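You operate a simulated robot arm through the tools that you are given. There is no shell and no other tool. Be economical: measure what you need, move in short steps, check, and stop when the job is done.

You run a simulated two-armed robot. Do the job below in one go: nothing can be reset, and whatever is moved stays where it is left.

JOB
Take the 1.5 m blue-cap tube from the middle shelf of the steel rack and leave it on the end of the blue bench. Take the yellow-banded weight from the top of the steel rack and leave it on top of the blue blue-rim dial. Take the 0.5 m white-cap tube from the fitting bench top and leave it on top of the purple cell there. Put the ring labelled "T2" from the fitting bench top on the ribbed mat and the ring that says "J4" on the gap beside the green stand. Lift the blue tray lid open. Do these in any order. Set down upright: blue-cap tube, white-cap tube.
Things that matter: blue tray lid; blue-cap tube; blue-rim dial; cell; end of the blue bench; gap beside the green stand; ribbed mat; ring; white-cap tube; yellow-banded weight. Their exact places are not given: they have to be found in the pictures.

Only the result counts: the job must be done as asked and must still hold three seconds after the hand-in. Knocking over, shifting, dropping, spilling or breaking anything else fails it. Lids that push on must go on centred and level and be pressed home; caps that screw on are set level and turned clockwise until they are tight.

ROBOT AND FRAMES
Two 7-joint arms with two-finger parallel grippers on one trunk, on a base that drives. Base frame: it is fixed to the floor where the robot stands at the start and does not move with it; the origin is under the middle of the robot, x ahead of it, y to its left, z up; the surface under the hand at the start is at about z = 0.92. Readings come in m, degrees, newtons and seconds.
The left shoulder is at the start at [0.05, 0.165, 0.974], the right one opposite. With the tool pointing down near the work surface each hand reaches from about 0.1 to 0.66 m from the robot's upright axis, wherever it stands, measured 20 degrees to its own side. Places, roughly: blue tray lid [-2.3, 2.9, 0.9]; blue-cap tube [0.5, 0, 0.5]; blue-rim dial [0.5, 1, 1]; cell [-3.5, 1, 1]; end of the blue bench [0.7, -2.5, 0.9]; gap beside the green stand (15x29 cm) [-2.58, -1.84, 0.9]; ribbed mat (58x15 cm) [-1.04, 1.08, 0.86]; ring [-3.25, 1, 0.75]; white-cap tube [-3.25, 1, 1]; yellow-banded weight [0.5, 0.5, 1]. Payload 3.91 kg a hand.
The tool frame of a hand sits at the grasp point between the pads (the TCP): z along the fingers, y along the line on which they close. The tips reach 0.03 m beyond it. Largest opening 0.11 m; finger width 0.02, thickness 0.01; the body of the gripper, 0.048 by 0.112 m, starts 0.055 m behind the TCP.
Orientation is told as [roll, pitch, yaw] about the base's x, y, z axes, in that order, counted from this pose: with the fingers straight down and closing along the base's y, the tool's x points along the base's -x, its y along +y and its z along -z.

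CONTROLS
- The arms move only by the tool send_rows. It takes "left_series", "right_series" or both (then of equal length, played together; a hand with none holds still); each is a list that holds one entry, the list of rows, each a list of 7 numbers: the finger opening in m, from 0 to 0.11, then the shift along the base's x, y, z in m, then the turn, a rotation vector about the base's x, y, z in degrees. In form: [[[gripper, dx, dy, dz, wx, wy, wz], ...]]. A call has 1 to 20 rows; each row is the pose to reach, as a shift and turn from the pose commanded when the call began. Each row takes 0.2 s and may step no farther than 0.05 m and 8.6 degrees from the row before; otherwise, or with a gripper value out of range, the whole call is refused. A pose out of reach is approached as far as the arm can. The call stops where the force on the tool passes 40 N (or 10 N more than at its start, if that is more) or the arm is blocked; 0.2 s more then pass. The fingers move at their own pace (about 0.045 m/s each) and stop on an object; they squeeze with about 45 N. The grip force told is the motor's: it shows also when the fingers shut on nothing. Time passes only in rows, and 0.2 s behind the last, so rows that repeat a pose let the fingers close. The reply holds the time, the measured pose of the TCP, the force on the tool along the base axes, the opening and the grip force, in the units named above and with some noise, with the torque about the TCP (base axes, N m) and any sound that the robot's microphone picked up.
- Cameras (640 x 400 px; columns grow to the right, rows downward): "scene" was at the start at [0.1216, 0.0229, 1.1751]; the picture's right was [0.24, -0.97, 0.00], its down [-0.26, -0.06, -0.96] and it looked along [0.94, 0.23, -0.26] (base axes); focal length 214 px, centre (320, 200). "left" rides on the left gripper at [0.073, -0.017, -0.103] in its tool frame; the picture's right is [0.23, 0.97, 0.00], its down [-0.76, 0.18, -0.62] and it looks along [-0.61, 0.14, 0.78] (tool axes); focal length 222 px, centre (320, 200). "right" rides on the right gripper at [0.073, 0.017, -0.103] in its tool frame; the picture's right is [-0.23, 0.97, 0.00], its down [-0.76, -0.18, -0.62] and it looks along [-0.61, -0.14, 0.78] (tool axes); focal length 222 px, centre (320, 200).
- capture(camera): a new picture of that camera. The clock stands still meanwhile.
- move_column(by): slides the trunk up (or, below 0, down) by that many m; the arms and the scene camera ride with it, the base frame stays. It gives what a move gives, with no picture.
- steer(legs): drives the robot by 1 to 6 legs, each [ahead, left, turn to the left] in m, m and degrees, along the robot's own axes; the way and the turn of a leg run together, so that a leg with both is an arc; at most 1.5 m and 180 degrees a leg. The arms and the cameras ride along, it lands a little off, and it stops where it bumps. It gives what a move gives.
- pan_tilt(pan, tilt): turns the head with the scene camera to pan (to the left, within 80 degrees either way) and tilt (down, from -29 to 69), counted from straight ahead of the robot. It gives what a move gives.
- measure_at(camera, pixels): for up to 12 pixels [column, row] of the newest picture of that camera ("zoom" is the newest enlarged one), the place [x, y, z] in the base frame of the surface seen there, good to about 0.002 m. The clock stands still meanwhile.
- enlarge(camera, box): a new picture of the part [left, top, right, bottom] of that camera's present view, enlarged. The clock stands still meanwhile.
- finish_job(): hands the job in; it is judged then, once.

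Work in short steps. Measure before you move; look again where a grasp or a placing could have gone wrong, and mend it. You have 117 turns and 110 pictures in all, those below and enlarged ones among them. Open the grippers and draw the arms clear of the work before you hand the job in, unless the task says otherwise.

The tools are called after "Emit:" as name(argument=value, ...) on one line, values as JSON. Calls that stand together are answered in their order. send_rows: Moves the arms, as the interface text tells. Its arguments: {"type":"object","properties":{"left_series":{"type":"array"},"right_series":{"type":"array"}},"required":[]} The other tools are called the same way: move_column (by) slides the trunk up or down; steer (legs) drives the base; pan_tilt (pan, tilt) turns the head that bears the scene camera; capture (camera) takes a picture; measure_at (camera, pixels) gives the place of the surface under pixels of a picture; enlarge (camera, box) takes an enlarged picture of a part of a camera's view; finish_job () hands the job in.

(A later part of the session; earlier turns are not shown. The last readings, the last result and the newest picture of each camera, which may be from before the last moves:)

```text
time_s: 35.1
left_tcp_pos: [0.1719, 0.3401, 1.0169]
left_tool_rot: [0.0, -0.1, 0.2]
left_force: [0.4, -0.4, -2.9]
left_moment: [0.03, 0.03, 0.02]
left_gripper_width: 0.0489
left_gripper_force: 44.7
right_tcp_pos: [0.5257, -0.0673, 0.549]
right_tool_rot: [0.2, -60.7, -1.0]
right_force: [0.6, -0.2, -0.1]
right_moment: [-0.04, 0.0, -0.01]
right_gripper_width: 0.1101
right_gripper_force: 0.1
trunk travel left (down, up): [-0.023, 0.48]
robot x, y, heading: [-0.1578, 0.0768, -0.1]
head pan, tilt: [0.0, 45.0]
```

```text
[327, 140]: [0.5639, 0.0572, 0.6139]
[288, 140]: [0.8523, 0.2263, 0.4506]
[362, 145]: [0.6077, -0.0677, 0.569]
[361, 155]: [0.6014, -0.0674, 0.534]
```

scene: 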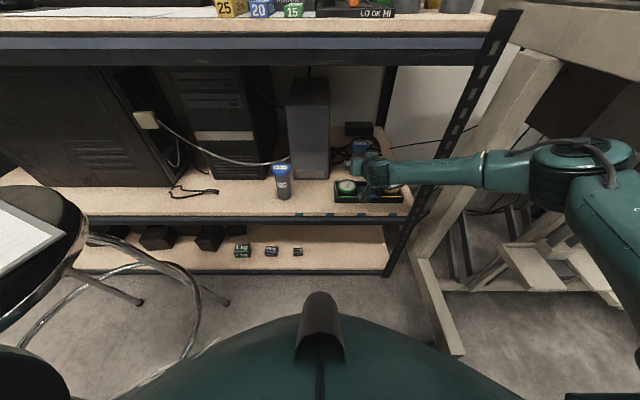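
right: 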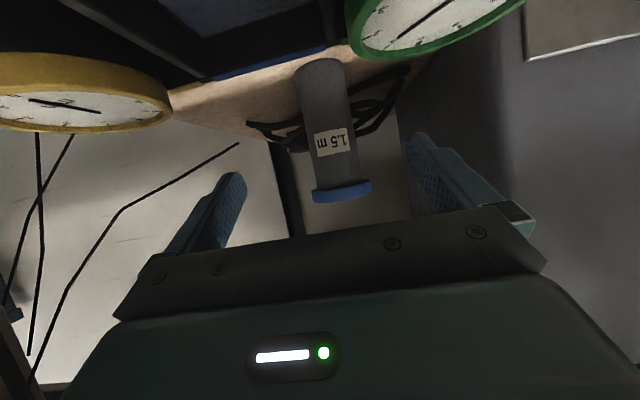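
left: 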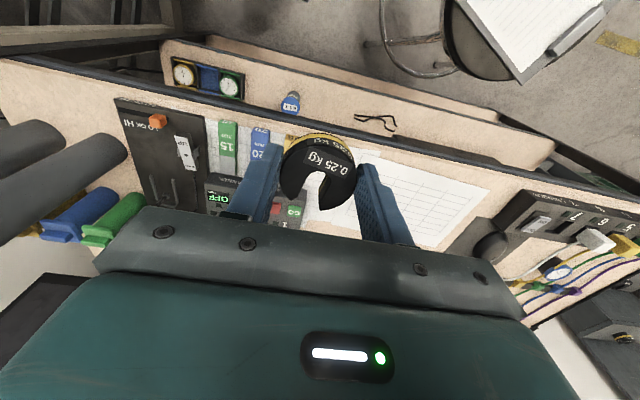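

The tube axis is (0.618,-0.061). I'll go forward, lower to z 0.525, close, and lift 8 cm to clear the dial box.

Emit:
send_rows(right_series=[[[0.1, 0.03, 0.006, 0, 0, 0, 0], [0.1, 0.06, 0.006, 0, 0, 0, 0], [0.1, 0.084, 0.006, -0.005, 0, 0, 0], [0.1, 0.084, 0.006, -0.023, 0, 0, 0], [0.02, 0.084, 0.006, -0.023, 0, 0, 0], [0.02, 0.084, 0.006, -0.023, 0, 0, 0], [0.02, 0.084, 0.006, -0.023, 0, 0, 0], [0.02, 0.084, 0.006, -0.023, 0, 0, 0], [0.02, 0.084, 0.006, -0.023, 0, 0, 0], [0.02, 0.084, 0.006, 0.0, 0, 0, 0], [0.02, 0.084, 0.006, 0.03, 0, 0, 0], [0.02, 0.084, 0.006, 0.057, 0, 0, 0]]])

Emit:
capture(camera="right")

```text
time_s: 37.7
left_tcp_pos: [0.1717, 0.3388, 1.0181]
left_tool_rot: [0.0, 0.1, 0.2]
left_force: [-0.1, 0.2, -2.8]
left_moment: [0.0, -0.02, -0.01]
left_gripper_width: 0.0487
left_gripper_force: 45.4
right_tcp_pos: [0.6099, -0.0609, 0.6042]
right_tool_rot: [0.0, -60.8, -0.8]
right_force: [0.1, 0.6, -3.0]
right_moment: [0.01, 0.02, -0.02]
right_gripper_width: 0.0437
right_gripper_force: 45.3
trunk travel left (down, up): [-0.023, 0.48]
robot x, y, heading: [-0.1592, 0.0785, 0.3]
head pan, tilt: [0.0, 45.0]
```

```text
79 pictures are left
```

right: 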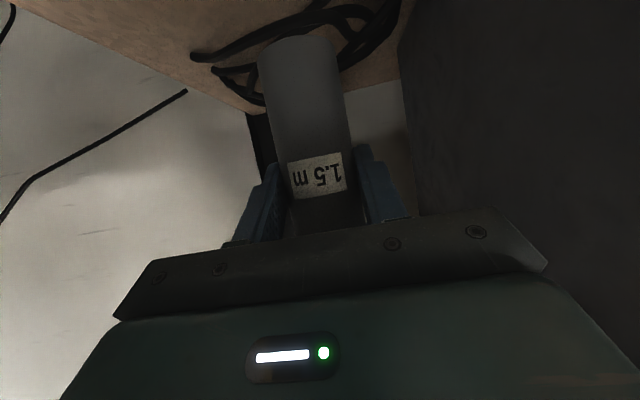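

The tube is held (0.0437 m). I'll back out 0.4 m, raise the trunk, then lift the arm.

Emit:
steer(legs=[[-0.4, 0, 0]])

Emit:
move_column(by=0.17)

Emit:
send_rows(right_series=[[[0.02, 0, 0, 0.045, 0, 0, 0], [0.02, 0, 0, 0.09, 0, 0, 0], [0.02, -0.02, -0.02, 0.13, 0, 0, 0], [0.02, -0.05, -0.04, 0.16, 0, 0, 0], [0.02, -0.08, -0.06, 0.19, 0, 0, 0], [0.02, -0.11, -0.08, 0.22, 0, 0, 0], [0.02, -0.14, -0.1, 0.25, 0, 0, 0]]])

Emit:
pan_tilt(pan=50, tilt=25)

Emit:
capture(camera="scene")

```text
time_s: 40.2
left_tcp_pos: [-0.2246, 0.3381, 1.0176]
left_tool_rot: [0.0, 0.1, 0.2]
left_force: [-0.5, 0.0, -1.8]
left_moment: [-0.01, -0.04, 0.0]
left_gripper_width: 0.0489
left_gripper_force: 45.1
right_tcp_pos: [0.2118, -0.0616, 0.6036]
right_tool_rot: [0.1, -60.9, -1.0]
right_force: [-0.2, 0.7, -2.5]
right_moment: [-0.01, 0.08, 0.0]
right_gripper_width: 0.0437
right_gripper_force: 44.2
trunk travel left (down, up): [-0.023, 0.48]
robot x, y, heading: [-0.5579, 0.0795, 0.0]
head pan, tilt: [0.0, 45.0]
```

```text
time_s: 42.1
left_tcp_pos: [-0.2246, 0.3384, 1.1874]
left_tool_rot: [0.0, 0.2, 0.2]
left_force: [-0.2, 0.9, -2.2]
left_moment: [0.01, 0.0, -0.02]
left_gripper_width: 0.049
left_gripper_force: 44.9
right_tcp_pos: [0.2122, -0.0622, 0.7742]
right_tool_rot: [0.1, -60.9, -0.9]
right_force: [-0.1, 0.3, -3.0]
right_moment: [-0.02, -0.01, 0.03]
right_gripper_width: 0.0443
right_gripper_force: 45.1
trunk travel left (down, up): [-0.193, 0.31]
robot x, y, heading: [-0.5574, 0.0829, 0.1]
head pan, tilt: [0.0, 45.0]
```

```text
time_s: 43.7
left_tcp_pos: [-0.2246, 0.3384, 1.1889]
left_tool_rot: [0.0, 0.0, 0.0]
left_force: [0.1, 0.7, -3.0]
left_moment: [0.01, -0.02, -0.03]
left_gripper_width: 0.0488
left_gripper_force: 44.4
right_tcp_pos: [0.0746, -0.1605, 1.0261]
right_tool_rot: [-0.1, -60.8, -0.7]
right_force: [0.8, 0.3, -2.8]
right_moment: [0.03, 0.02, 0.02]
right_gripper_width: 0.0437
right_gripper_force: 45.3
trunk travel left (down, up): [-0.193, 0.31]
robot x, y, heading: [-0.5534, 0.0776, 0.0]
head pan, tilt: [0.0, 45.0]
```

```text
time_s: 44.9
left_tcp_pos: [-0.2239, 0.3386, 1.1882]
left_tool_rot: [-0.1, 0.1, 0.2]
left_force: [0.6, 0.4, -3.1]
left_moment: [0.05, 0.02, -0.05]
left_gripper_width: 0.0489
left_gripper_force: 45.4
right_tcp_pos: [0.0742, -0.1598, 1.0229]
right_tool_rot: [0.1, -60.8, -0.9]
right_force: [-0.2, 0.2, -2.5]
right_moment: [0.02, 0.04, 0.01]
right_gripper_width: 0.0438
right_gripper_force: 45.0
trunk travel left (down, up): [-0.193, 0.31]
robot x, y, heading: [-0.5563, 0.0761, -0.1]
head pan, tilt: [50.0, 25.0]
```

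```text
78 pictures are left
```

scene: 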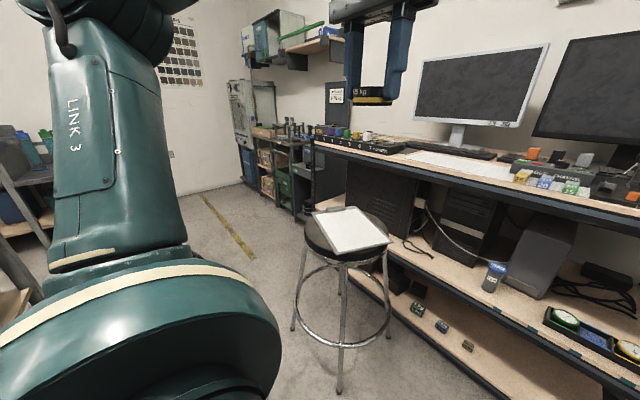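

I'll deliver the tube to the blue bench first. I look to the right for the way and the free end.

Emit:
pan_tilt(pan=-75, tilt=20)

Emit:
capture(camera="scene")

Emit:
measure_at(camera="scene", pixels=[[560, 100], [500, 130], [480, 250], [540, 300], [600, 200], [450, 200], [150, 150], [600, 330]])

```text
time_s: 47.0
left_tcp_pos: [-0.2249, 0.3381, 1.1876]
left_tool_rot: [0.0, 0.1, 0.1]
left_force: [0.1, 0.1, -1.5]
left_moment: [0.04, 0.01, -0.02]
left_gripper_width: 0.0488
left_gripper_force: 45.4
right_tcp_pos: [0.0737, -0.1603, 1.0226]
right_tool_rot: [0.0, -60.7, -1.0]
right_force: [0.8, -0.8, -2.7]
right_moment: [-0.02, 0.04, 0.03]
right_gripper_width: 0.0439
right_gripper_force: 45.4
trunk travel left (down, up): [-0.193, 0.31]
robot x, y, heading: [-0.5524, 0.0766, 0.2]
head pan, tilt: [-75.0, 20.0]
```

```text
77 pictures are left
```

scene: 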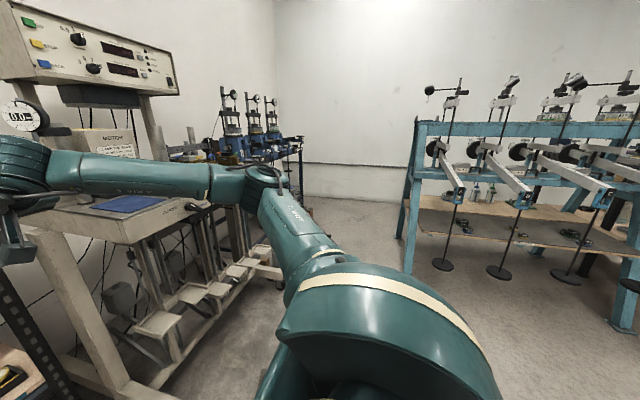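

```text
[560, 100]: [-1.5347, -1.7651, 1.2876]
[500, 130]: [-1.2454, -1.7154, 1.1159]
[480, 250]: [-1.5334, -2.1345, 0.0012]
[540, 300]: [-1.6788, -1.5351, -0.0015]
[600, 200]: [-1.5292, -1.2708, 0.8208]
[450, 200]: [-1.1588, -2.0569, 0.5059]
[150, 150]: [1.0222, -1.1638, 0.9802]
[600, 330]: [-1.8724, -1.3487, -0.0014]
```

I'll turn right 90° and drive ahead 0.9 m along the aisle, then look.

Emit:
steer(legs=[[0, 0, -90], [0.9, 0, 0]])

Emit:
pan_tilt(pan=15, tilt=20)

Emit:
capture(camera="scene")

```text
time_s: 55.5
left_tcp_pos: [-0.2794, -1.1452, 1.188]
left_tool_rot: [0.0, 0.1, -88.8]
left_force: [-0.4, -0.2, -2.4]
left_moment: [-0.01, 0.04, 0.01]
left_gripper_width: 0.049
left_gripper_force: 44.6
right_tcp_pos: [-0.7755, -1.4519, 1.0233]
right_tool_rot: [0.1, -60.7, -89.9]
right_force: [-0.8, 0.3, -3.2]
right_moment: [0.06, 0.01, 0.02]
right_gripper_width: 0.0434
right_gripper_force: 44.6
trunk travel left (down, up): [-0.193, 0.31]
robot x, y, heading: [-0.5441, -0.8196, -89.1]
head pan, tilt: [-75.0, 20.0]
```

```text
time_s: 57.1
left_tcp_pos: [-0.2803, -1.1443, 1.1874]
left_tool_rot: [-0.1, 0.1, -88.9]
left_force: [-0.2, 0.1, -1.7]
left_moment: [0.01, 0.01, 0.01]
left_gripper_width: 0.0488
left_gripper_force: 44.9
right_tcp_pos: [-0.7747, -1.4512, 1.0242]
right_tool_rot: [0.1, -60.8, -90.0]
right_force: [-0.9, -0.1, -2.1]
right_moment: [0.06, -0.03, -0.01]
right_gripper_width: 0.0438
right_gripper_force: 45.2
trunk travel left (down, up): [-0.193, 0.31]
robot x, y, heading: [-0.5427, -0.8172, -88.7]
head pan, tilt: [15.0, 20.0]
```

```text
76 pictures are left
```

scene: 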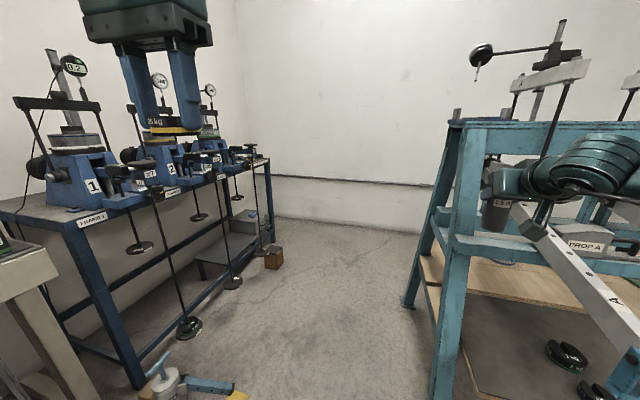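

The blue bench with frames 1–3 is at the left; right arm is near the light-blue frame. I'll measure bench and hanging things and enlarge the far end.

Emit:
measure_at(camera="scene", pixels=[[80, 225], [190, 190], [262, 160], [235, 165], [190, 328], [232, 285], [140, 245], [272, 260], [160, 385], [235, 395], [248, 155], [450, 130]])

Emit:
enlarge(camera="scene", box=[160, 90, 290, 300])

```text
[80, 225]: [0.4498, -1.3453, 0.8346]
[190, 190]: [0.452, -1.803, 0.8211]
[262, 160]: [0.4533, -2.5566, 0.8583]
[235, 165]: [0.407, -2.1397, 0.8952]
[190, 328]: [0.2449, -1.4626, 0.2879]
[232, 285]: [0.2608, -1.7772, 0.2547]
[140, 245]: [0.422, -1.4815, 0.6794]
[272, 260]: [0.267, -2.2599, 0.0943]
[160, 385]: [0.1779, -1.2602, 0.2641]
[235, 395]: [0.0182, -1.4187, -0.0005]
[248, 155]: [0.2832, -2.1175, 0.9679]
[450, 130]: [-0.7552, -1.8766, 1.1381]
```

```text
1.90 times, centred on (225, 195) of scene
```

zoom: 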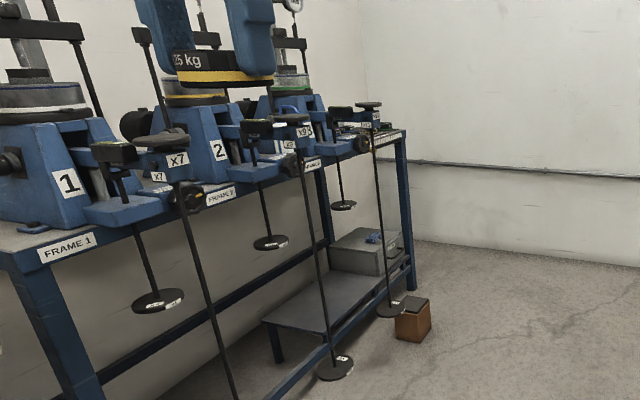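

The gap between the light-blue frame (x<-0.75) and hanging rods (x>0.2) is about 0.95 m, so I'll draw both hands in and centre the robot first.

Emit:
send_rows(left_series=[[[0.03, -0.03, -0.02, 0, 0, 0, 0], [0.03, -0.06, -0.04, 0, 0, 0, 0], [0.03, -0.09, -0.05, 0, 0, 0, 0], [0.03, -0.11, -0.06, 0, 0, 0, 0]]], right_series=[[[0.02, 0.035, 0.03, 0, 0, 0, 0], [0.02, 0.07, 0.06, 0, 0, 0, 0], [0.02, 0.105, 0.09, 0, 0, 0, 0], [0.02, 0.14, 0.12, 0, 0, 0, 0]]])

Emit:
pan_tilt(pan=-65, tilt=15)

Emit:
capture(camera="scene")

Emit:
pan_tilt(pan=65, tilt=15)

Emit:
capture(camera="scene")

```text
time_s: 58.1
left_tcp_pos: [-0.36, -1.1799, 1.1529]
left_tool_rot: [-0.1, -0.2, -88.8]
left_force: [-0.7, -0.5, -2.3]
left_moment: [0.0, 0.0, -0.02]
left_gripper_width: 0.0488
left_gripper_force: 45.1
left hand out of reach, approached as far as the arm can: row 1, 2, 3, 4
right_tcp_pos: [-0.6337, -1.3305, 1.0247]
right_tool_rot: [0.1, -60.8, -90.0]
right_force: [0.4, -0.1, -1.4]
right_moment: [0.03, -0.02, -0.05]
right_gripper_width: 0.0437
right_gripper_force: 44.7
trunk travel left (down, up): [-0.193, 0.31]
robot x, y, heading: [-0.5452, -0.8145, -89.1]
head pan, tilt: [15.0, 20.0]
```

```text
time_s: 59.7
left_tcp_pos: [-0.3617, -1.1802, 1.1535]
left_tool_rot: [-0.2, -0.1, -88.8]
left_force: [0.0, 0.0, -2.8]
left_moment: [0.01, 0.01, 0.0]
left_gripper_width: 0.049
left_gripper_force: 45.0
right_tcp_pos: [-0.6339, -1.3308, 1.0241]
right_tool_rot: [0.1, -60.9, -89.9]
right_force: [0.9, 0.2, -2.6]
right_moment: [0.02, 0.0, -0.01]
right_gripper_width: 0.0436
right_gripper_force: 44.7
trunk travel left (down, up): [-0.193, 0.31]
robot x, y, heading: [-0.5477, -0.8242, -89.0]
head pan, tilt: [-65.0, 15.0]
```

```text
74 pictures are left
```

scene: 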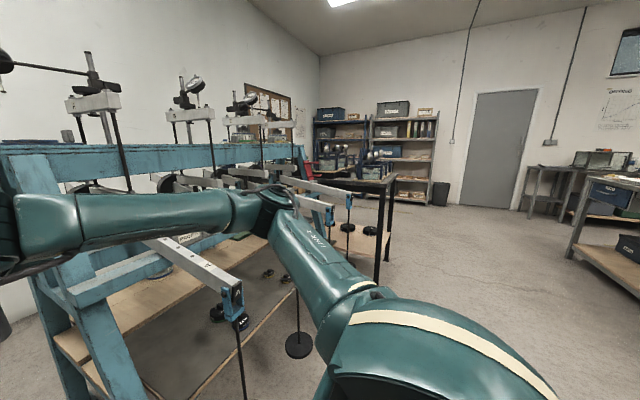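

```text
time_s: 61.8
left_tcp_pos: [-0.3609, -1.1792, 1.1524]
left_tool_rot: [-0.1, -0.1, -88.9]
left_force: [0.5, -0.6, -2.6]
left_moment: [-0.02, 0.0, 0.01]
left_gripper_width: 0.0488
left_gripper_force: 44.7
right_tcp_pos: [-0.6331, -1.3306, 1.0236]
right_tool_rot: [0.2, -60.9, -89.9]
right_force: [0.0, 0.2, -1.6]
right_moment: [0.03, 0.0, -0.02]
right_gripper_width: 0.0433
right_gripper_force: 45.2
trunk travel left (down, up): [-0.193, 0.31]
robot x, y, heading: [-0.5454, -0.8179, -89.3]
head pan, tilt: [65.0, 15.0]
```

```text
73 pictures are left
```

scene: 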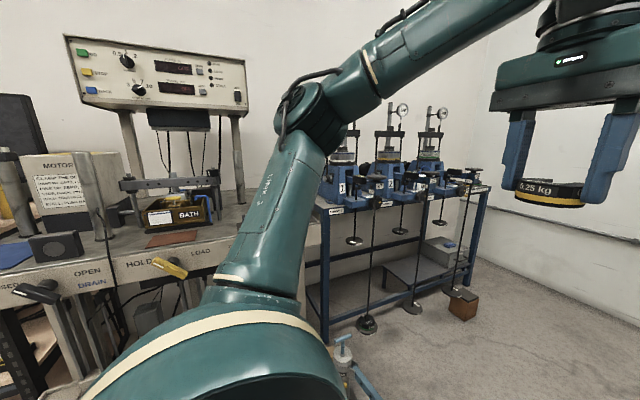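

I'll measure the left elbow, machine handles and the floor pump in this picture for clearance.

Emit:
measure_at(camera="scene", pixels=[[300, 110], [345, 65], [280, 190], [30, 295], [175, 270], [345, 355], [362, 390], [370, 325], [410, 308], [462, 305], [460, 190], [375, 205]])

```text
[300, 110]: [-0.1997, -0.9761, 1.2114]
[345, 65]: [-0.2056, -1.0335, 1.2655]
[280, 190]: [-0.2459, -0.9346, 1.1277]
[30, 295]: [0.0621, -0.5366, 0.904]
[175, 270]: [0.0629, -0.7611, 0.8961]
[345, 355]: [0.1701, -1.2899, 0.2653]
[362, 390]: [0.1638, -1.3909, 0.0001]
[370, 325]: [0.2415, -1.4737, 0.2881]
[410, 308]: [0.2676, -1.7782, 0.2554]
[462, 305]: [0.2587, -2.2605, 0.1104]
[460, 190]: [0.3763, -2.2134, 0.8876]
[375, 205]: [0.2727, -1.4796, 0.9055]
```

Left elbow at z≈1.2 clears handles and rods. I'll shift 0.27 m left and drive 0.9 m ahead, then check.

Emit:
steer(legs=[[0, 0.27, -1], [0.9, 0, 0]])

Emit:
pan_tilt(pan=30, tilt=25)

Emit:
capture(camera="scene")

```text
time_s: 67.3
left_tcp_pos: [-0.1001, -1.6245, 1.152]
left_tool_rot: [-0.1, -0.1, -89.6]
left_force: [-0.5, 0.3, -2.9]
left_moment: [0.01, 0.02, -0.02]
left_gripper_width: 0.0487
left_gripper_force: 45.0
right_tcp_pos: [-0.3754, -1.7732, 1.0237]
right_tool_rot: [0.0, -60.9, -90.6]
right_force: [-0.7, 0.8, -3.6]
right_moment: [0.06, -0.05, 0.02]
right_gripper_width: 0.0432
right_gripper_force: 45.3
trunk travel left (down, up): [-0.193, 0.31]
robot x, y, heading: [-0.2815, -1.2583, -89.8]
head pan, tilt: [65.0, 15.0]
stopped in leg 2: the robot was blocked; the commanded pose is now the measured one
```

```text
time_s: 68.3
left_tcp_pos: [-0.1006, -1.6244, 1.1536]
left_tool_rot: [-0.2, -0.1, -89.6]
left_force: [0.2, 0.1, -3.4]
left_moment: [0.02, 0.02, -0.02]
left_gripper_width: 0.0487
left_gripper_force: 44.2
right_tcp_pos: [-0.3756, -1.7733, 1.0251]
right_tool_rot: [0.1, -60.9, -90.7]
right_force: [-0.1, 0.2, -2.4]
right_moment: [0.03, -0.02, 0.01]
right_gripper_width: 0.0436
right_gripper_force: 45.1
trunk travel left (down, up): [-0.193, 0.31]
robot x, y, heading: [-0.2827, -1.2592, -89.6]
head pan, tilt: [30.0, 25.0]
```

```text
72 pictures are left
```

scene: 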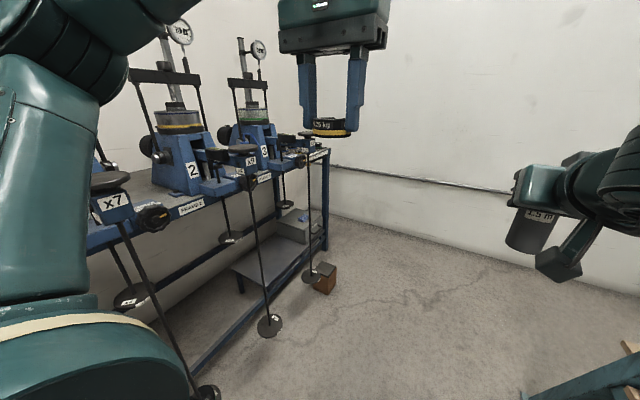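

Blocked at y=-1.26. I'll look down left and right to see what was touched.

Emit:
pan_tilt(pan=10, tilt=65)

Emit:
capture(camera="scene")

Emit:
pan_tilt(pan=-60, tilt=35)

Emit:
capture(camera="scene")

```text
time_s: 69.4
left_tcp_pos: [-0.1006, -1.6243, 1.1535]
left_tool_rot: [-0.1, -0.2, -89.5]
left_force: [0.4, 0.1, -2.5]
left_moment: [0.04, 0.04, 0.03]
left_gripper_width: 0.049
left_gripper_force: 44.9
right_tcp_pos: [-0.3763, -1.774, 1.0235]
right_tool_rot: [0.1, -60.9, -90.8]
right_force: [0.1, -0.4, -1.1]
right_moment: [0.08, -0.01, -0.01]
right_gripper_width: 0.043
right_gripper_force: 45.0
trunk travel left (down, up): [-0.193, 0.31]
robot x, y, heading: [-0.2838, -1.2601, -89.6]
head pan, tilt: [10.0, 65.0]
```

```text
71 pictures are left
```

scene: 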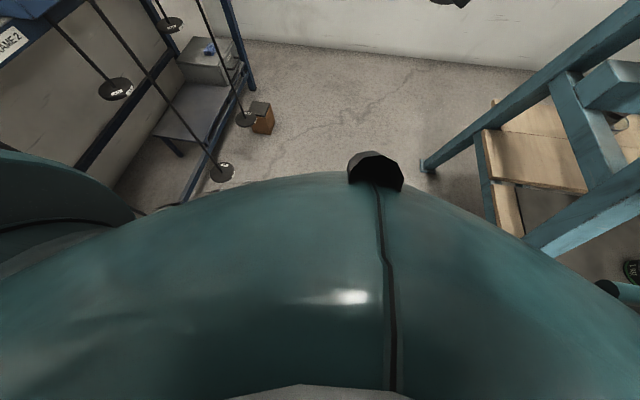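

```text
time_s: 70.8
left_tcp_pos: [-0.1014, -1.6254, 1.1525]
left_tool_rot: [-0.2, -0.1, -89.6]
left_force: [0.9, -0.6, -3.3]
left_moment: [-0.02, 0.01, 0.01]
left_gripper_width: 0.0488
left_gripper_force: 45.2
right_tcp_pos: [-0.3752, -1.7727, 1.025]
right_tool_rot: [0.1, -60.9, -90.7]
right_force: [-0.5, 0.2, -3.1]
right_moment: [0.04, -0.01, -0.01]
right_gripper_width: 0.0428
right_gripper_force: 44.6
trunk travel left (down, up): [-0.193, 0.31]
robot x, y, heading: [-0.284, -1.2592, -89.5]
head pan, tilt: [-60.0, 35.0]
```

```text
70 pictures are left
```

scene: 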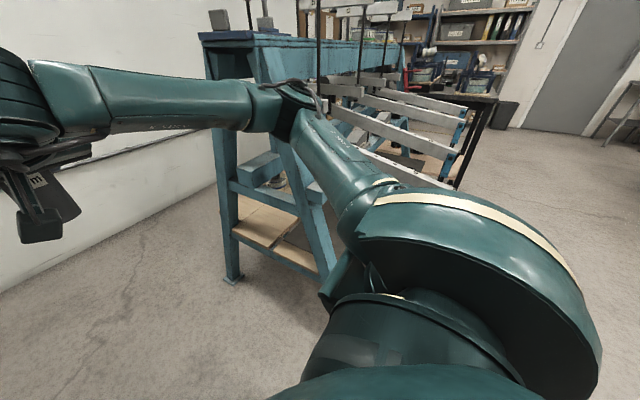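

I'll measure elbow and frame points to tell whether they touch.

Emit:
measure_at(camera="scene", pixels=[[285, 105], [300, 92], [290, 130], [350, 190], [265, 45], [280, 70], [300, 170], [240, 110], [330, 250], [325, 290], [235, 270], [205, 40]])

```text
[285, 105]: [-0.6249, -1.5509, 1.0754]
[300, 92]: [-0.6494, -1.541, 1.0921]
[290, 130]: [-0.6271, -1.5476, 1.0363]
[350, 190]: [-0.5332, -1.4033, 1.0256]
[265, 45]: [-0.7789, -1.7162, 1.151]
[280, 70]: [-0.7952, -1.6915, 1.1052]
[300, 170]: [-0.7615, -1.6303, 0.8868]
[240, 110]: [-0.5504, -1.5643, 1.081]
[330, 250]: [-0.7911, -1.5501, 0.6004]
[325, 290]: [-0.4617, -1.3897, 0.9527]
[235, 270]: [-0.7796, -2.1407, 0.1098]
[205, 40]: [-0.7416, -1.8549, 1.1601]
```

No contact there; the base likely touched the pump's handle on the floor near (0.02,-1.42). I'll back off 0.3 m and look at it.

Emit:
steer(legs=[[-0.35, -0.08, 0]])

Emit:
pan_tilt(pan=20, tilt=45)

Emit:
capture(camera="scene")

```text
time_s: 73.1
left_tcp_pos: [-0.1817, -1.2731, 1.1517]
left_tool_rot: [-0.2, -0.1, -89.5]
left_force: [0.2, 0.9, -2.5]
left_moment: [-0.04, 0.02, 0.0]
left_gripper_width: 0.0486
left_gripper_force: 45.0
right_tcp_pos: [-0.4569, -1.4204, 1.0247]
right_tool_rot: [0.1, -60.9, -90.6]
right_force: [-0.3, -0.4, -2.3]
right_moment: [0.03, 0.0, 0.01]
right_gripper_width: 0.0433
right_gripper_force: 45.1
trunk travel left (down, up): [-0.193, 0.31]
robot x, y, heading: [-0.3638, -0.9101, -89.3]
head pan, tilt: [-60.0, 35.0]
```

```text
time_s: 74.7
left_tcp_pos: [-0.1812, -1.2723, 1.1541]
left_tool_rot: [-0.1, -0.1, -89.6]
left_force: [0.4, 0.8, -2.1]
left_moment: [0.0, 0.0, 0.01]
left_gripper_width: 0.0485
left_gripper_force: 45.2
right_tcp_pos: [-0.4559, -1.4208, 1.0248]
right_tool_rot: [0.1, -60.9, -90.6]
right_force: [0.3, 0.7, -2.2]
right_moment: [0.07, 0.03, -0.03]
right_gripper_width: 0.0432
right_gripper_force: 44.8
trunk travel left (down, up): [-0.193, 0.31]
robot x, y, heading: [-0.365, -0.9066, -89.7]
head pan, tilt: [20.0, 45.0]
```

```text
69 pictures are left
```

scene: 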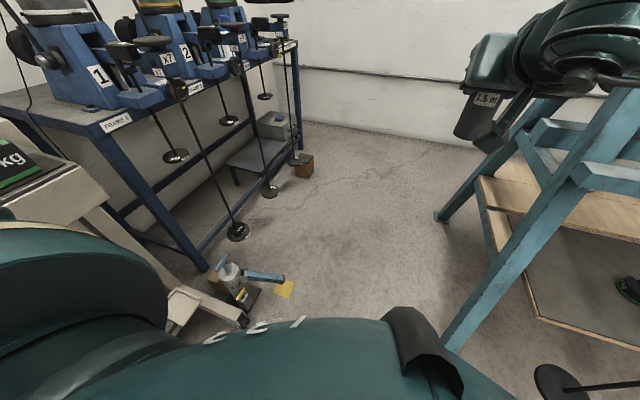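

I see the pump at (235,280) with handle tip (283,279) and a yellow floor patch. I'll measure these.

Emit:
measure_at(camera="scene", pixels=[[283, 279], [265, 276], [230, 262], [245, 300], [225, 280], [285, 292], [240, 320], [240, 232], [303, 165], [445, 340], [440, 215], [190, 290]])

Emit:
enlarge(camera="scene", box=[170, 230, 320, 340])

```text
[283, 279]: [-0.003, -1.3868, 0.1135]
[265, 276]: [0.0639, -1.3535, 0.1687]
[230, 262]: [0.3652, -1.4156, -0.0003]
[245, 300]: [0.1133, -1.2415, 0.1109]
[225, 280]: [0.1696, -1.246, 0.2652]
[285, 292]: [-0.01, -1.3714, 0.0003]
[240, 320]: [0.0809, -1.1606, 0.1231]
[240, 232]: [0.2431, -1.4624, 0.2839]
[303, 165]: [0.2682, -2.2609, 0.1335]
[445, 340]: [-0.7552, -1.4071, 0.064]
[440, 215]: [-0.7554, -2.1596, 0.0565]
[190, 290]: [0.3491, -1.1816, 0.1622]
```

```text
3.64 times, centred on (245, 285) of scene
```

zoom: 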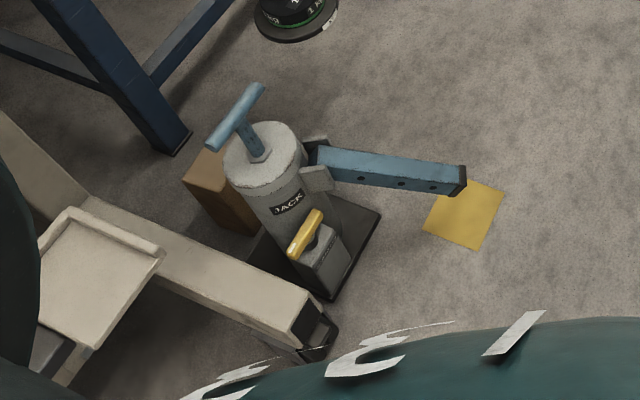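

The jack's handle tip is at x≈0.0; the base must pass at x≈-0.4. I'll raise the trunk, turn to face the bench, and slide sideways with the hands high.

Emit:
move_column(by=0.28)

Emit:
steer(legs=[[-0.1, -0.03, 0], [0, 0, 90]])

Emit:
pan_tilt(pan=-40, tilt=35)

Emit:
capture(camera="scene")

```text
time_s: 77.5
left_tcp_pos: [-0.1811, -1.2722, 1.4339]
left_tool_rot: [-0.2, -0.1, -89.6]
left_force: [-0.2, -0.2, -2.2]
left_moment: [0.0, 0.04, 0.02]
left_gripper_width: 0.0488
left_gripper_force: 45.3
right_tcp_pos: [-0.4567, -1.4203, 1.3049]
right_tool_rot: [0.1, -60.8, -90.6]
right_force: [-0.3, -0.1, -2.3]
right_moment: [0.07, -0.03, 0.01]
right_gripper_width: 0.0429
right_gripper_force: 45.1
trunk travel left (down, up): [-0.473, 0.03]
robot x, y, heading: [-0.3629, -0.9091, -89.5]
head pan, tilt: [20.0, 45.0]
```

```text
time_s: 82.5
left_tcp_pos: [-0.032, -0.6242, 1.4324]
left_tool_rot: [-0.3, 0.0, 1.0]
left_force: [0.1, 0.3, -3.2]
left_moment: [0.01, 0.06, 0.04]
left_gripper_width: 0.0486
left_gripper_force: 44.4
right_tcp_pos: [0.1199, -0.899, 1.3041]
right_tool_rot: [0.2, -60.8, 0.0]
right_force: [0.3, -0.3, -2.4]
right_moment: [0.0, -0.02, -0.04]
right_gripper_width: 0.0425
right_gripper_force: 44.9
trunk travel left (down, up): [-0.473, 0.03]
robot x, y, heading: [-0.3913, -0.8108, 0.5]
head pan, tilt: [20.0, 45.0]
```

```text
time_s: 83.8
left_tcp_pos: [-0.0316, -0.626, 1.4327]
left_tool_rot: [-0.2, -0.1, 0.9]
left_force: [-0.1, -1.4, -2.9]
left_moment: [-0.03, 0.03, 0.03]
left_gripper_width: 0.0488
left_gripper_force: 45.5
right_tcp_pos: [0.1198, -0.8992, 1.3048]
right_tool_rot: [0.1, -60.9, -0.1]
right_force: [0.3, 0.0, -2.2]
right_moment: [-0.03, 0.06, 0.0]
right_gripper_width: 0.043
right_gripper_force: 44.8
trunk travel left (down, up): [-0.473, 0.03]
robot x, y, heading: [-0.391, -0.8083, 1.0]
head pan, tilt: [-40.0, 35.0]
```

```text
67 pictures are left
```

scene: 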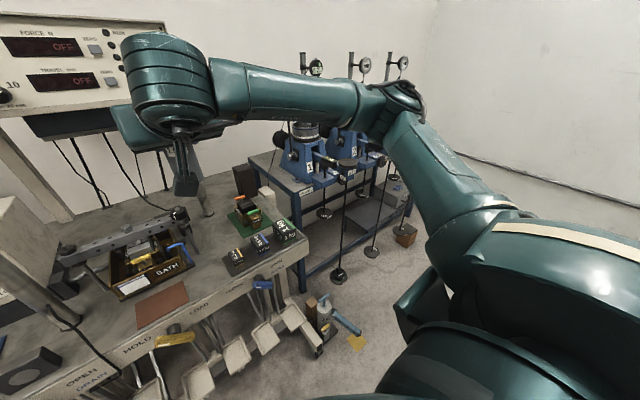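

The way sideways looks clear with the hands high. I'll slide 1.5 m to the right.

Emit:
steer(legs=[[0, -1.5, -1]])

Emit:
pan_tilt(pan=0, tilt=35)

Emit:
capture(camera="scene")

```text
time_s: 97.0
left_tcp_pos: [-0.0196, -2.1215, 1.4327]
left_tool_rot: [-0.1, -0.1, -0.1]
left_force: [-0.2, 0.0, -2.2]
left_moment: [0.01, 0.02, -0.05]
left_gripper_width: 0.0485
left_gripper_force: 45.3
right_tcp_pos: [0.1264, -2.3981, 1.3048]
right_tool_rot: [0.1, -60.8, -1.2]
right_force: [-1.1, 0.6, -2.7]
right_moment: [-0.01, 0.03, 0.02]
right_gripper_width: 0.0424
right_gripper_force: 45.1
trunk travel left (down, up): [-0.473, 0.03]
robot x, y, heading: [-0.3858, -2.3016, 0.1]
head pan, tilt: [-40.0, 35.0]
```

```text
time_s: 98.1
left_tcp_pos: [-0.02, -2.122, 1.4336]
left_tool_rot: [-0.2, -0.1, -0.1]
left_force: [-0.3, 0.2, -2.5]
left_moment: [-0.01, -0.01, -0.02]
left_gripper_width: 0.0488
left_gripper_force: 45.1
right_tcp_pos: [0.1254, -2.3982, 1.3042]
right_tool_rot: [0.1, -60.8, -1.1]
right_force: [0.0, -0.3, -2.3]
right_moment: [0.04, 0.07, 0.01]
right_gripper_width: 0.0422
right_gripper_force: 44.3
trunk travel left (down, up): [-0.473, 0.03]
robot x, y, heading: [-0.3833, -2.2988, -0.1]
head pan, tilt: [0.0, 35.0]
```

```text
66 pictures are left
```

scene: 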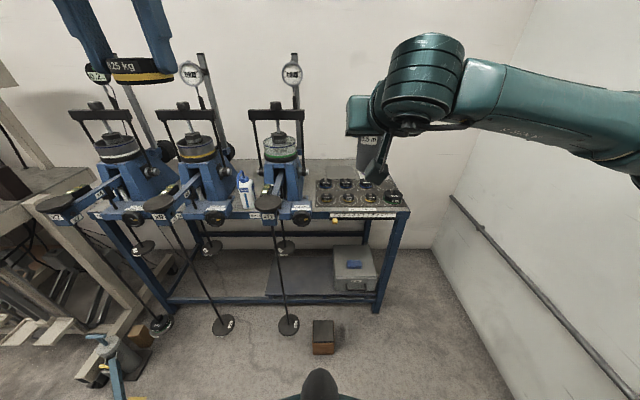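

The far end holds a tray with round weights at (355,192). I'll enlarge it to find the free end area, and check the tube in the right camera.

Emit:
enlarge(camera="scene", box=[290, 140, 440, 240])

Emit:
measure_at(camera="zoom", pixels=[[115, 160], [95, 170], [120, 100], [150, 110], [300, 100], [250, 140], [465, 270], [440, 210], [120, 270], [300, 310], [400, 150], [300, 180]])

Emit:
capture(camera="right")

```text
4.00 times, centred on (365, 190) of scene
```

zoom: 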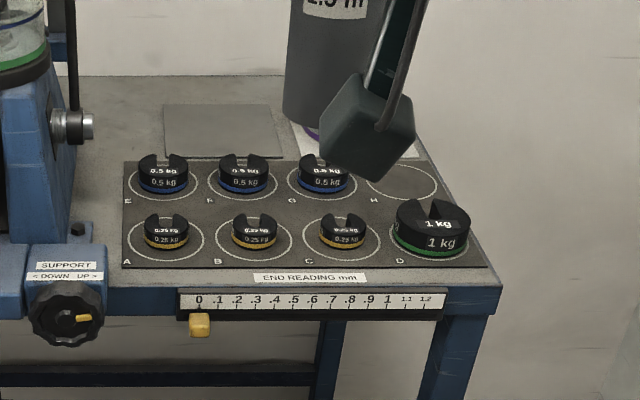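

```text
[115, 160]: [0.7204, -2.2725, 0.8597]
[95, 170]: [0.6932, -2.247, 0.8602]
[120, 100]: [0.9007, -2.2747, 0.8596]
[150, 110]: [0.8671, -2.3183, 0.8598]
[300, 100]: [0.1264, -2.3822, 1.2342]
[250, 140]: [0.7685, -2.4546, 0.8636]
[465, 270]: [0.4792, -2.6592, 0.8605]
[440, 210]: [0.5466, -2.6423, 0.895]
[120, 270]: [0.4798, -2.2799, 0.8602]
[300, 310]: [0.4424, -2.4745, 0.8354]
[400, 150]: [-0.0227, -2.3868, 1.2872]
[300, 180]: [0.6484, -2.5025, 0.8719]
```

```text
64 pictures are left
```

right: 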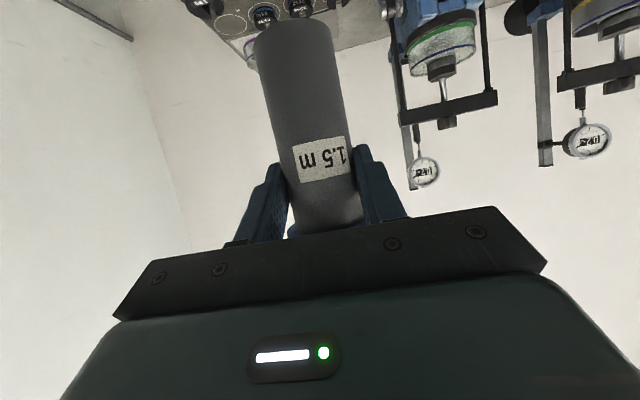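

The tube slid a little but is held. Behind the tray there is a white sheet with something purple partly hidden by the hand. I'll measure walls and floor objects to pick a stand point to the right.

Emit:
measure_at(camera="scene", pixels=[[490, 300], [560, 350], [323, 350], [323, 325], [288, 330], [376, 310], [400, 205], [440, 260], [500, 395]])

Emit:
send_rows(right_series=[[[0.02, 0, -0.05, 0, 0, 0, 0], [0.02, 0, -0.1, 0, 0, 0, 0], [0.02, 0, -0.15, 0, 0, 0, 0]]])

Emit:
enlarge(camera="scene", box=[290, 140, 440, 240])

```text
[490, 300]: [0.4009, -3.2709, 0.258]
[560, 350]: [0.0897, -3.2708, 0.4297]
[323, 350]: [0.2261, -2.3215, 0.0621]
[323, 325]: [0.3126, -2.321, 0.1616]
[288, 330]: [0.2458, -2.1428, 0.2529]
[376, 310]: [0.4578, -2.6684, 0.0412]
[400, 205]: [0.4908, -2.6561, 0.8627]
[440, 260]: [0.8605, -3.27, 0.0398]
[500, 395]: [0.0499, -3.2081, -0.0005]
```

```text
time_s: 98.9
left_tcp_pos: [-0.021, -2.1229, 1.434]
left_tool_rot: [0.0, -0.1, -0.2]
left_force: [0.4, -0.9, -2.8]
left_moment: [0.04, -0.03, 0.01]
left_gripper_width: 0.0483
left_gripper_force: 45.6
right_tcp_pos: [0.1256, -2.5497, 1.3045]
right_tool_rot: [0.4, -60.9, -1.3]
right_force: [-0.5, -0.3, -2.6]
right_moment: [0.01, 0.01, 0.02]
right_gripper_width: 0.0421
right_gripper_force: 44.8
trunk travel left (down, up): [-0.473, 0.03]
robot x, y, heading: [-0.384, -2.3005, -0.1]
head pan, tilt: [0.0, 35.0]
```

```text
4.00 times, centred on (365, 190) of scene
```

zoom: 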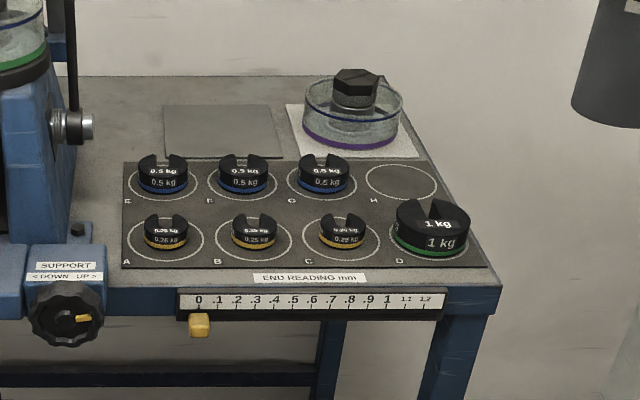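

A purple-rim cell stands on a white sheet, and a bare grey pad lies at (220,130) in the zoom – the free spot at the bench end. I'll measure the pad.

Emit:
measure_at(camera="zoom", pixels=[[168, 108], [273, 108], [168, 153], [280, 152], [220, 130], [220, 95], [220, 85], [130, 130], [300, 150], [350, 75], [145, 165], [60, 60]])

```text
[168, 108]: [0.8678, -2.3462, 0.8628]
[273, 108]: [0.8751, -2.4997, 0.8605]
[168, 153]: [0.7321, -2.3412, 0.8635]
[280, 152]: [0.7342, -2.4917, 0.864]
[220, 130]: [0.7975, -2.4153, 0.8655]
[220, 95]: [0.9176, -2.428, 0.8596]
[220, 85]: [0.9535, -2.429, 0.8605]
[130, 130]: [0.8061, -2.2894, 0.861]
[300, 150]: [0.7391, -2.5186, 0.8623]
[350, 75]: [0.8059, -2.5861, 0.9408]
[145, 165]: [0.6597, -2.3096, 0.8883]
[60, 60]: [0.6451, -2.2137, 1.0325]
```

The pad spans x 0.73–0.87, y -2.495–-2.345, z 0.864. I'll stand at about (0.08,-2.69), clear of the brown box, and place the tube on the pad at (0.765,-2.46).

Emit:
steer(legs=[[0, -0.39, 0], [0.46, 0, 0]])

Emit:
pan_tilt(pan=15, tilt=40)

Emit:
capture(camera="scene")

```text
time_s: 105.2
left_tcp_pos: [0.4344, -2.5119, 1.4326]
left_tool_rot: [-0.2, -0.1, 0.1]
left_force: [0.5, 1.8, -2.8]
left_moment: [0.01, 0.0, 0.01]
left_gripper_width: 0.0485
left_gripper_force: 45.3
right_tcp_pos: [0.583, -2.9392, 1.3043]
right_tool_rot: [0.2, -60.8, -0.9]
right_force: [0.2, 0.0, -1.9]
right_moment: [-0.02, 0.01, 0.01]
right_gripper_width: 0.0422
right_gripper_force: 45.5
trunk travel left (down, up): [-0.473, 0.03]
robot x, y, heading: [0.0716, -2.6938, -0.1]
head pan, tilt: [0.0, 35.0]
```

```text
time_s: 106.0
left_tcp_pos: [0.434, -2.5123, 1.4326]
left_tool_rot: [-0.2, -0.1, 0.2]
left_force: [0.5, -0.3, -2.3]
left_moment: [-0.01, -0.03, 0.01]
left_gripper_width: 0.0485
left_gripper_force: 45.0
right_tcp_pos: [0.583, -2.9399, 1.3058]
right_tool_rot: [0.0, -60.8, -0.9]
right_force: [-0.3, -0.2, -2.8]
right_moment: [0.0, 0.02, -0.04]
right_gripper_width: 0.0426
right_gripper_force: 45.0
trunk travel left (down, up): [-0.473, 0.03]
robot x, y, heading: [0.0724, -2.6888, 0.1]
head pan, tilt: [15.0, 40.0]
```

```text
62 pictures are left
```

scene: 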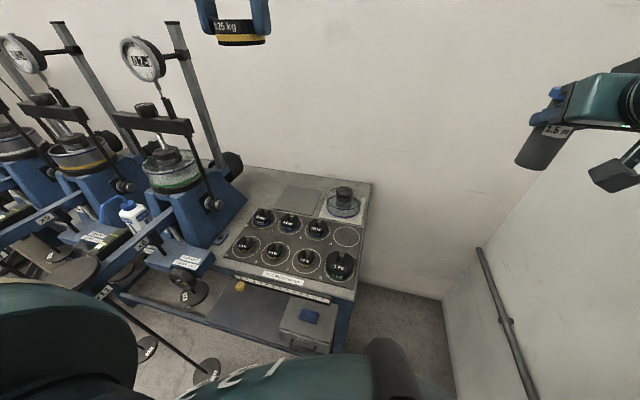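

I'll move the left hand away to the left, and bring the tube over the pad at height with a 20° yaw.

Emit:
send_rows(left_series=[[[0.03, -0.02, 0.03, 0, 0, 0, 0], [0.03, -0.04, 0.06, 0, 0, 0, 0], [0.03, -0.06, 0.09, 0, 0, 0, 0], [0.03, -0.08, 0.12, 0, 0, 0, 0], [0.03, -0.1, 0.15, 0, 0, 0, 0], [0.03, -0.1, 0.15, 0, 0, 0, 0], [0.03, -0.1, 0.15, 0, 0, 0, 0], [0.03, -0.1, 0.15, 0, 0, 0, 0], [0.03, -0.1, 0.15, 0, 0, 0, 0], [0.03, -0.1, 0.15, 0, 0, 0, 0], [0.03, -0.1, 0.15, 0, 0, 0, 0], [0.03, -0.1, 0.15, 0, 0, 0, 0], [0.03, -0.1, 0.15, 0, 0, 0, 0], [0.03, -0.1, 0.15, 0, 0, 0, 0]]], right_series=[[[0.02, 0, 0.03, -0.02, 0, 0, 0], [0.02, 0, 0.06, -0.04, 0, 0, 2], [0.02, 0, 0.09, -0.06, 0, 0, 4], [0.02, 0, 0.13, -0.08, 0, 0, 6], [0.02, 0.01, 0.17, -0.08, 0, 0, 8], [0.02, 0.03, 0.21, -0.08, 0, 0, 10], [0.02, 0.05, 0.25, -0.08, 0, 0, 12], [0.02, 0.07, 0.29, -0.08, 0, 0, 14], [0.02, 0.09, 0.33, -0.08, 0, 0, 16], [0.02, 0.11, 0.37, -0.08, 0, 0, 18], [0.02, 0.13, 0.4, -0.08, 0, 0, 20], [0.02, 0.15, 0.43, -0.08, 0, 0, 20], [0.02, 0.17, 0.46, -0.08, 0, 0, 20], [0.02, 0.182, 0.48, -0.08, 0, 0, 20]]])

Emit:
capture(camera="scene")

Emit:
capture(camera="right")

```text
time_s: 109.0
left_tcp_pos: [0.3354, -2.3612, 1.4341]
left_tool_rot: [-0.1, -0.2, 0.1]
left_force: [0.5, -0.3, -2.1]
left_moment: [-0.03, 0.02, 0.0]
left_gripper_width: 0.0485
left_gripper_force: 44.7
right_tcp_pos: [0.7428, -2.4938, 1.2268]
right_tool_rot: [0.1, -60.9, 19.2]
right_force: [0.2, 0.1, -3.4]
right_moment: [-0.02, -0.02, -0.01]
right_gripper_width: 0.0424
right_gripper_force: 44.8
right hand out of reach, approached as far as the arm can: row 13, 14
trunk travel left (down, up): [-0.473, 0.03]
robot x, y, heading: [0.0719, -2.6873, 0.1]
head pan, tilt: [15.0, 40.0]
```

```text
61 pictures are left
```

scene: 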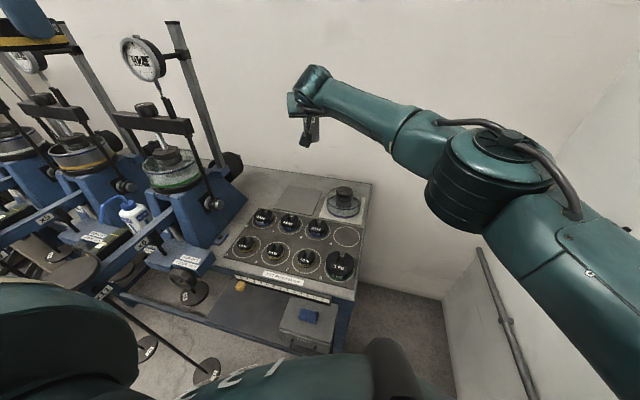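

```text
60 pictures are left
```

right: 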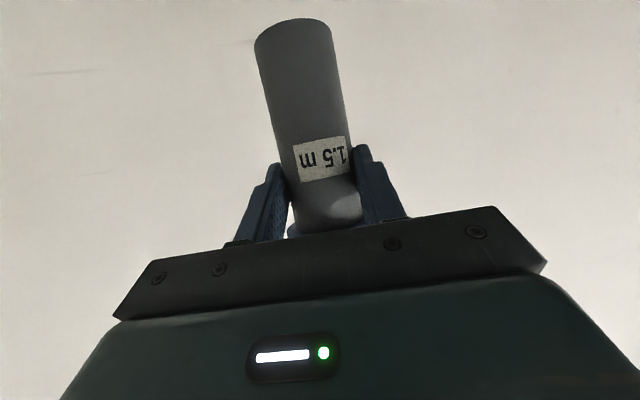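

The reach fell 3 cm short; tube is still nearly upright. I'll turn the base 6° left and advance 2 cm, then lower the trunk 0.25 m.

Emit:
steer(legs=[[0.02, 0, 6]])

Emit:
move_column(by=-0.24)

Emit:
capture(camera="scene")

```text
time_s: 109.9
left_tcp_pos: [0.3178, -2.3339, 1.4339]
left_tool_rot: [-0.2, 0.0, 6.1]
left_force: [-0.7, 0.0, -2.5]
left_moment: [-0.04, -0.01, 0.0]
left_gripper_width: 0.0485
left_gripper_force: 45.1
right_tcp_pos: [0.7392, -2.4228, 1.2274]
right_tool_rot: [0.1, -60.9, 25.2]
right_force: [0.8, 0.6, -2.8]
right_moment: [-0.03, 0.02, 0.0]
right_gripper_width: 0.0422
right_gripper_force: 45.6
trunk travel left (down, up): [-0.473, 0.03]
robot x, y, heading: [0.09, -2.6903, 6.3]
head pan, tilt: [15.0, 40.0]
```

```text
time_s: 112.4
left_tcp_pos: [0.3176, -2.3353, 1.1937]
left_tool_rot: [-0.1, -0.1, 6.2]
left_force: [-0.2, -0.3, -1.8]
left_moment: [-0.01, 0.0, 0.02]
left_gripper_width: 0.0486
left_gripper_force: 45.0
right_tcp_pos: [0.7382, -2.4245, 0.988]
right_tool_rot: [0.2, -61.0, 25.2]
right_force: [-0.3, 0.7, -2.7]
right_moment: [-0.04, 0.04, 0.02]
right_gripper_width: 0.0424
right_gripper_force: 45.3
trunk travel left (down, up): [-0.233, 0.27]
robot x, y, heading: [0.0864, -2.6906, 6.2]
head pan, tilt: [15.0, 40.0]
```

```text
59 pictures are left
```

scene: 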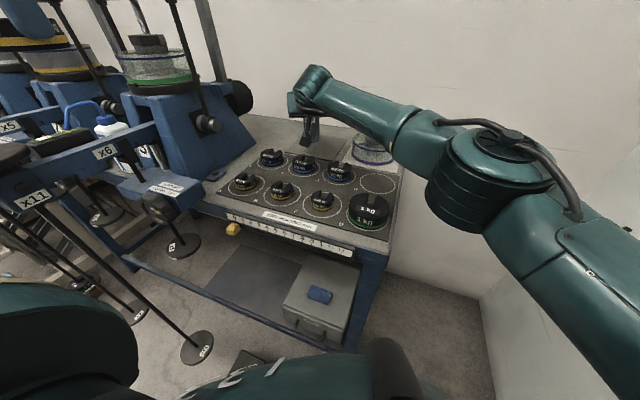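

The tube needs to be about 2–3 cm further in. I'll shift the arm along the reach circle (+x, -y) and lower slightly.

Emit:
send_rows(right_series=[[[0.02, 0.015, -0.02, 0, 0, 0, 0], [0.02, 0.03, -0.04, -0.01, 0, 0, 0], [0.02, 0.035, -0.04, -0.02, 0, 0, 0], [0.02, 0.035, -0.04, -0.02, 0, 0, 0]]])

Emit:
capture(camera="right")

Emit:
measure_at(camera="right", pixels=[[285, 40], [300, 100], [262, 40], [325, 40], [295, 25], [220, 50], [350, 60], [322, 150]])

```text
time_s: 113.4
left_tcp_pos: [0.3176, -2.3345, 1.1932]
left_tool_rot: [-0.2, -0.2, 6.2]
left_force: [0.7, 0.5, -2.1]
left_moment: [-0.01, 0.02, 0.0]
left_gripper_width: 0.0487
left_gripper_force: 45.4
right_tcp_pos: [0.7745, -2.4633, 0.9683]
right_tool_rot: [0.1, -61.0, 25.2]
right_force: [0.5, 0.5, -2.8]
right_moment: [-0.03, 0.03, 0.02]
right_gripper_width: 0.0425
right_gripper_force: 45.1
trunk travel left (down, up): [-0.233, 0.27]
robot x, y, heading: [0.0914, -2.6907, 6.1]
head pan, tilt: [15.0, 40.0]
```

```text
58 pictures are left
```

right: 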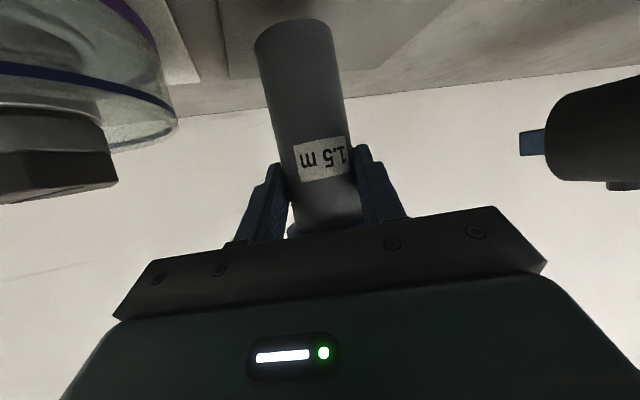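

```text
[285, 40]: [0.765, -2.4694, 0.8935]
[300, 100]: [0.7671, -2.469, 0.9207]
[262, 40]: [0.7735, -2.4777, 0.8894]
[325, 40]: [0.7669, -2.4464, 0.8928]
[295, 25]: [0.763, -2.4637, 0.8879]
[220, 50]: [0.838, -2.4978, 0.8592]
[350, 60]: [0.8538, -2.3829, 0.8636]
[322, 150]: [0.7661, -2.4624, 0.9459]
```

The tube's bottom is at about z 0.886, 2 cm above the pad, and upright. I'll lower in small steps and read the force.

Emit:
send_rows(right_series=[[[0.02, 0, 0, -0.01, 0, 0, 0], [0.02, 0, 0, -0.016, 0, 0, 0], [0.02, 0, 0, -0.02, 0, 0, 0], [0.02, 0, 0, -0.022, 0, 0, 0]]])

```text
time_s: 114.4
left_tcp_pos: [0.3174, -2.3359, 1.1939]
left_tool_rot: [-0.3, -0.2, 6.2]
left_force: [0.3, -1.0, -1.9]
left_moment: [0.0, -0.03, 0.0]
left_gripper_width: 0.0487
left_gripper_force: 45.1
right_tcp_pos: [0.7738, -2.464, 0.9492]
right_tool_rot: [0.2, -61.2, 25.2]
right_force: [-1.1, 0.3, 8.8]
right_moment: [0.26, -0.27, 0.04]
right_gripper_width: 0.0424
right_gripper_force: 44.9
trunk travel left (down, up): [-0.233, 0.27]
robot x, y, heading: [0.0899, -2.6929, 6.0]
head pan, tilt: [15.0, 40.0]
```

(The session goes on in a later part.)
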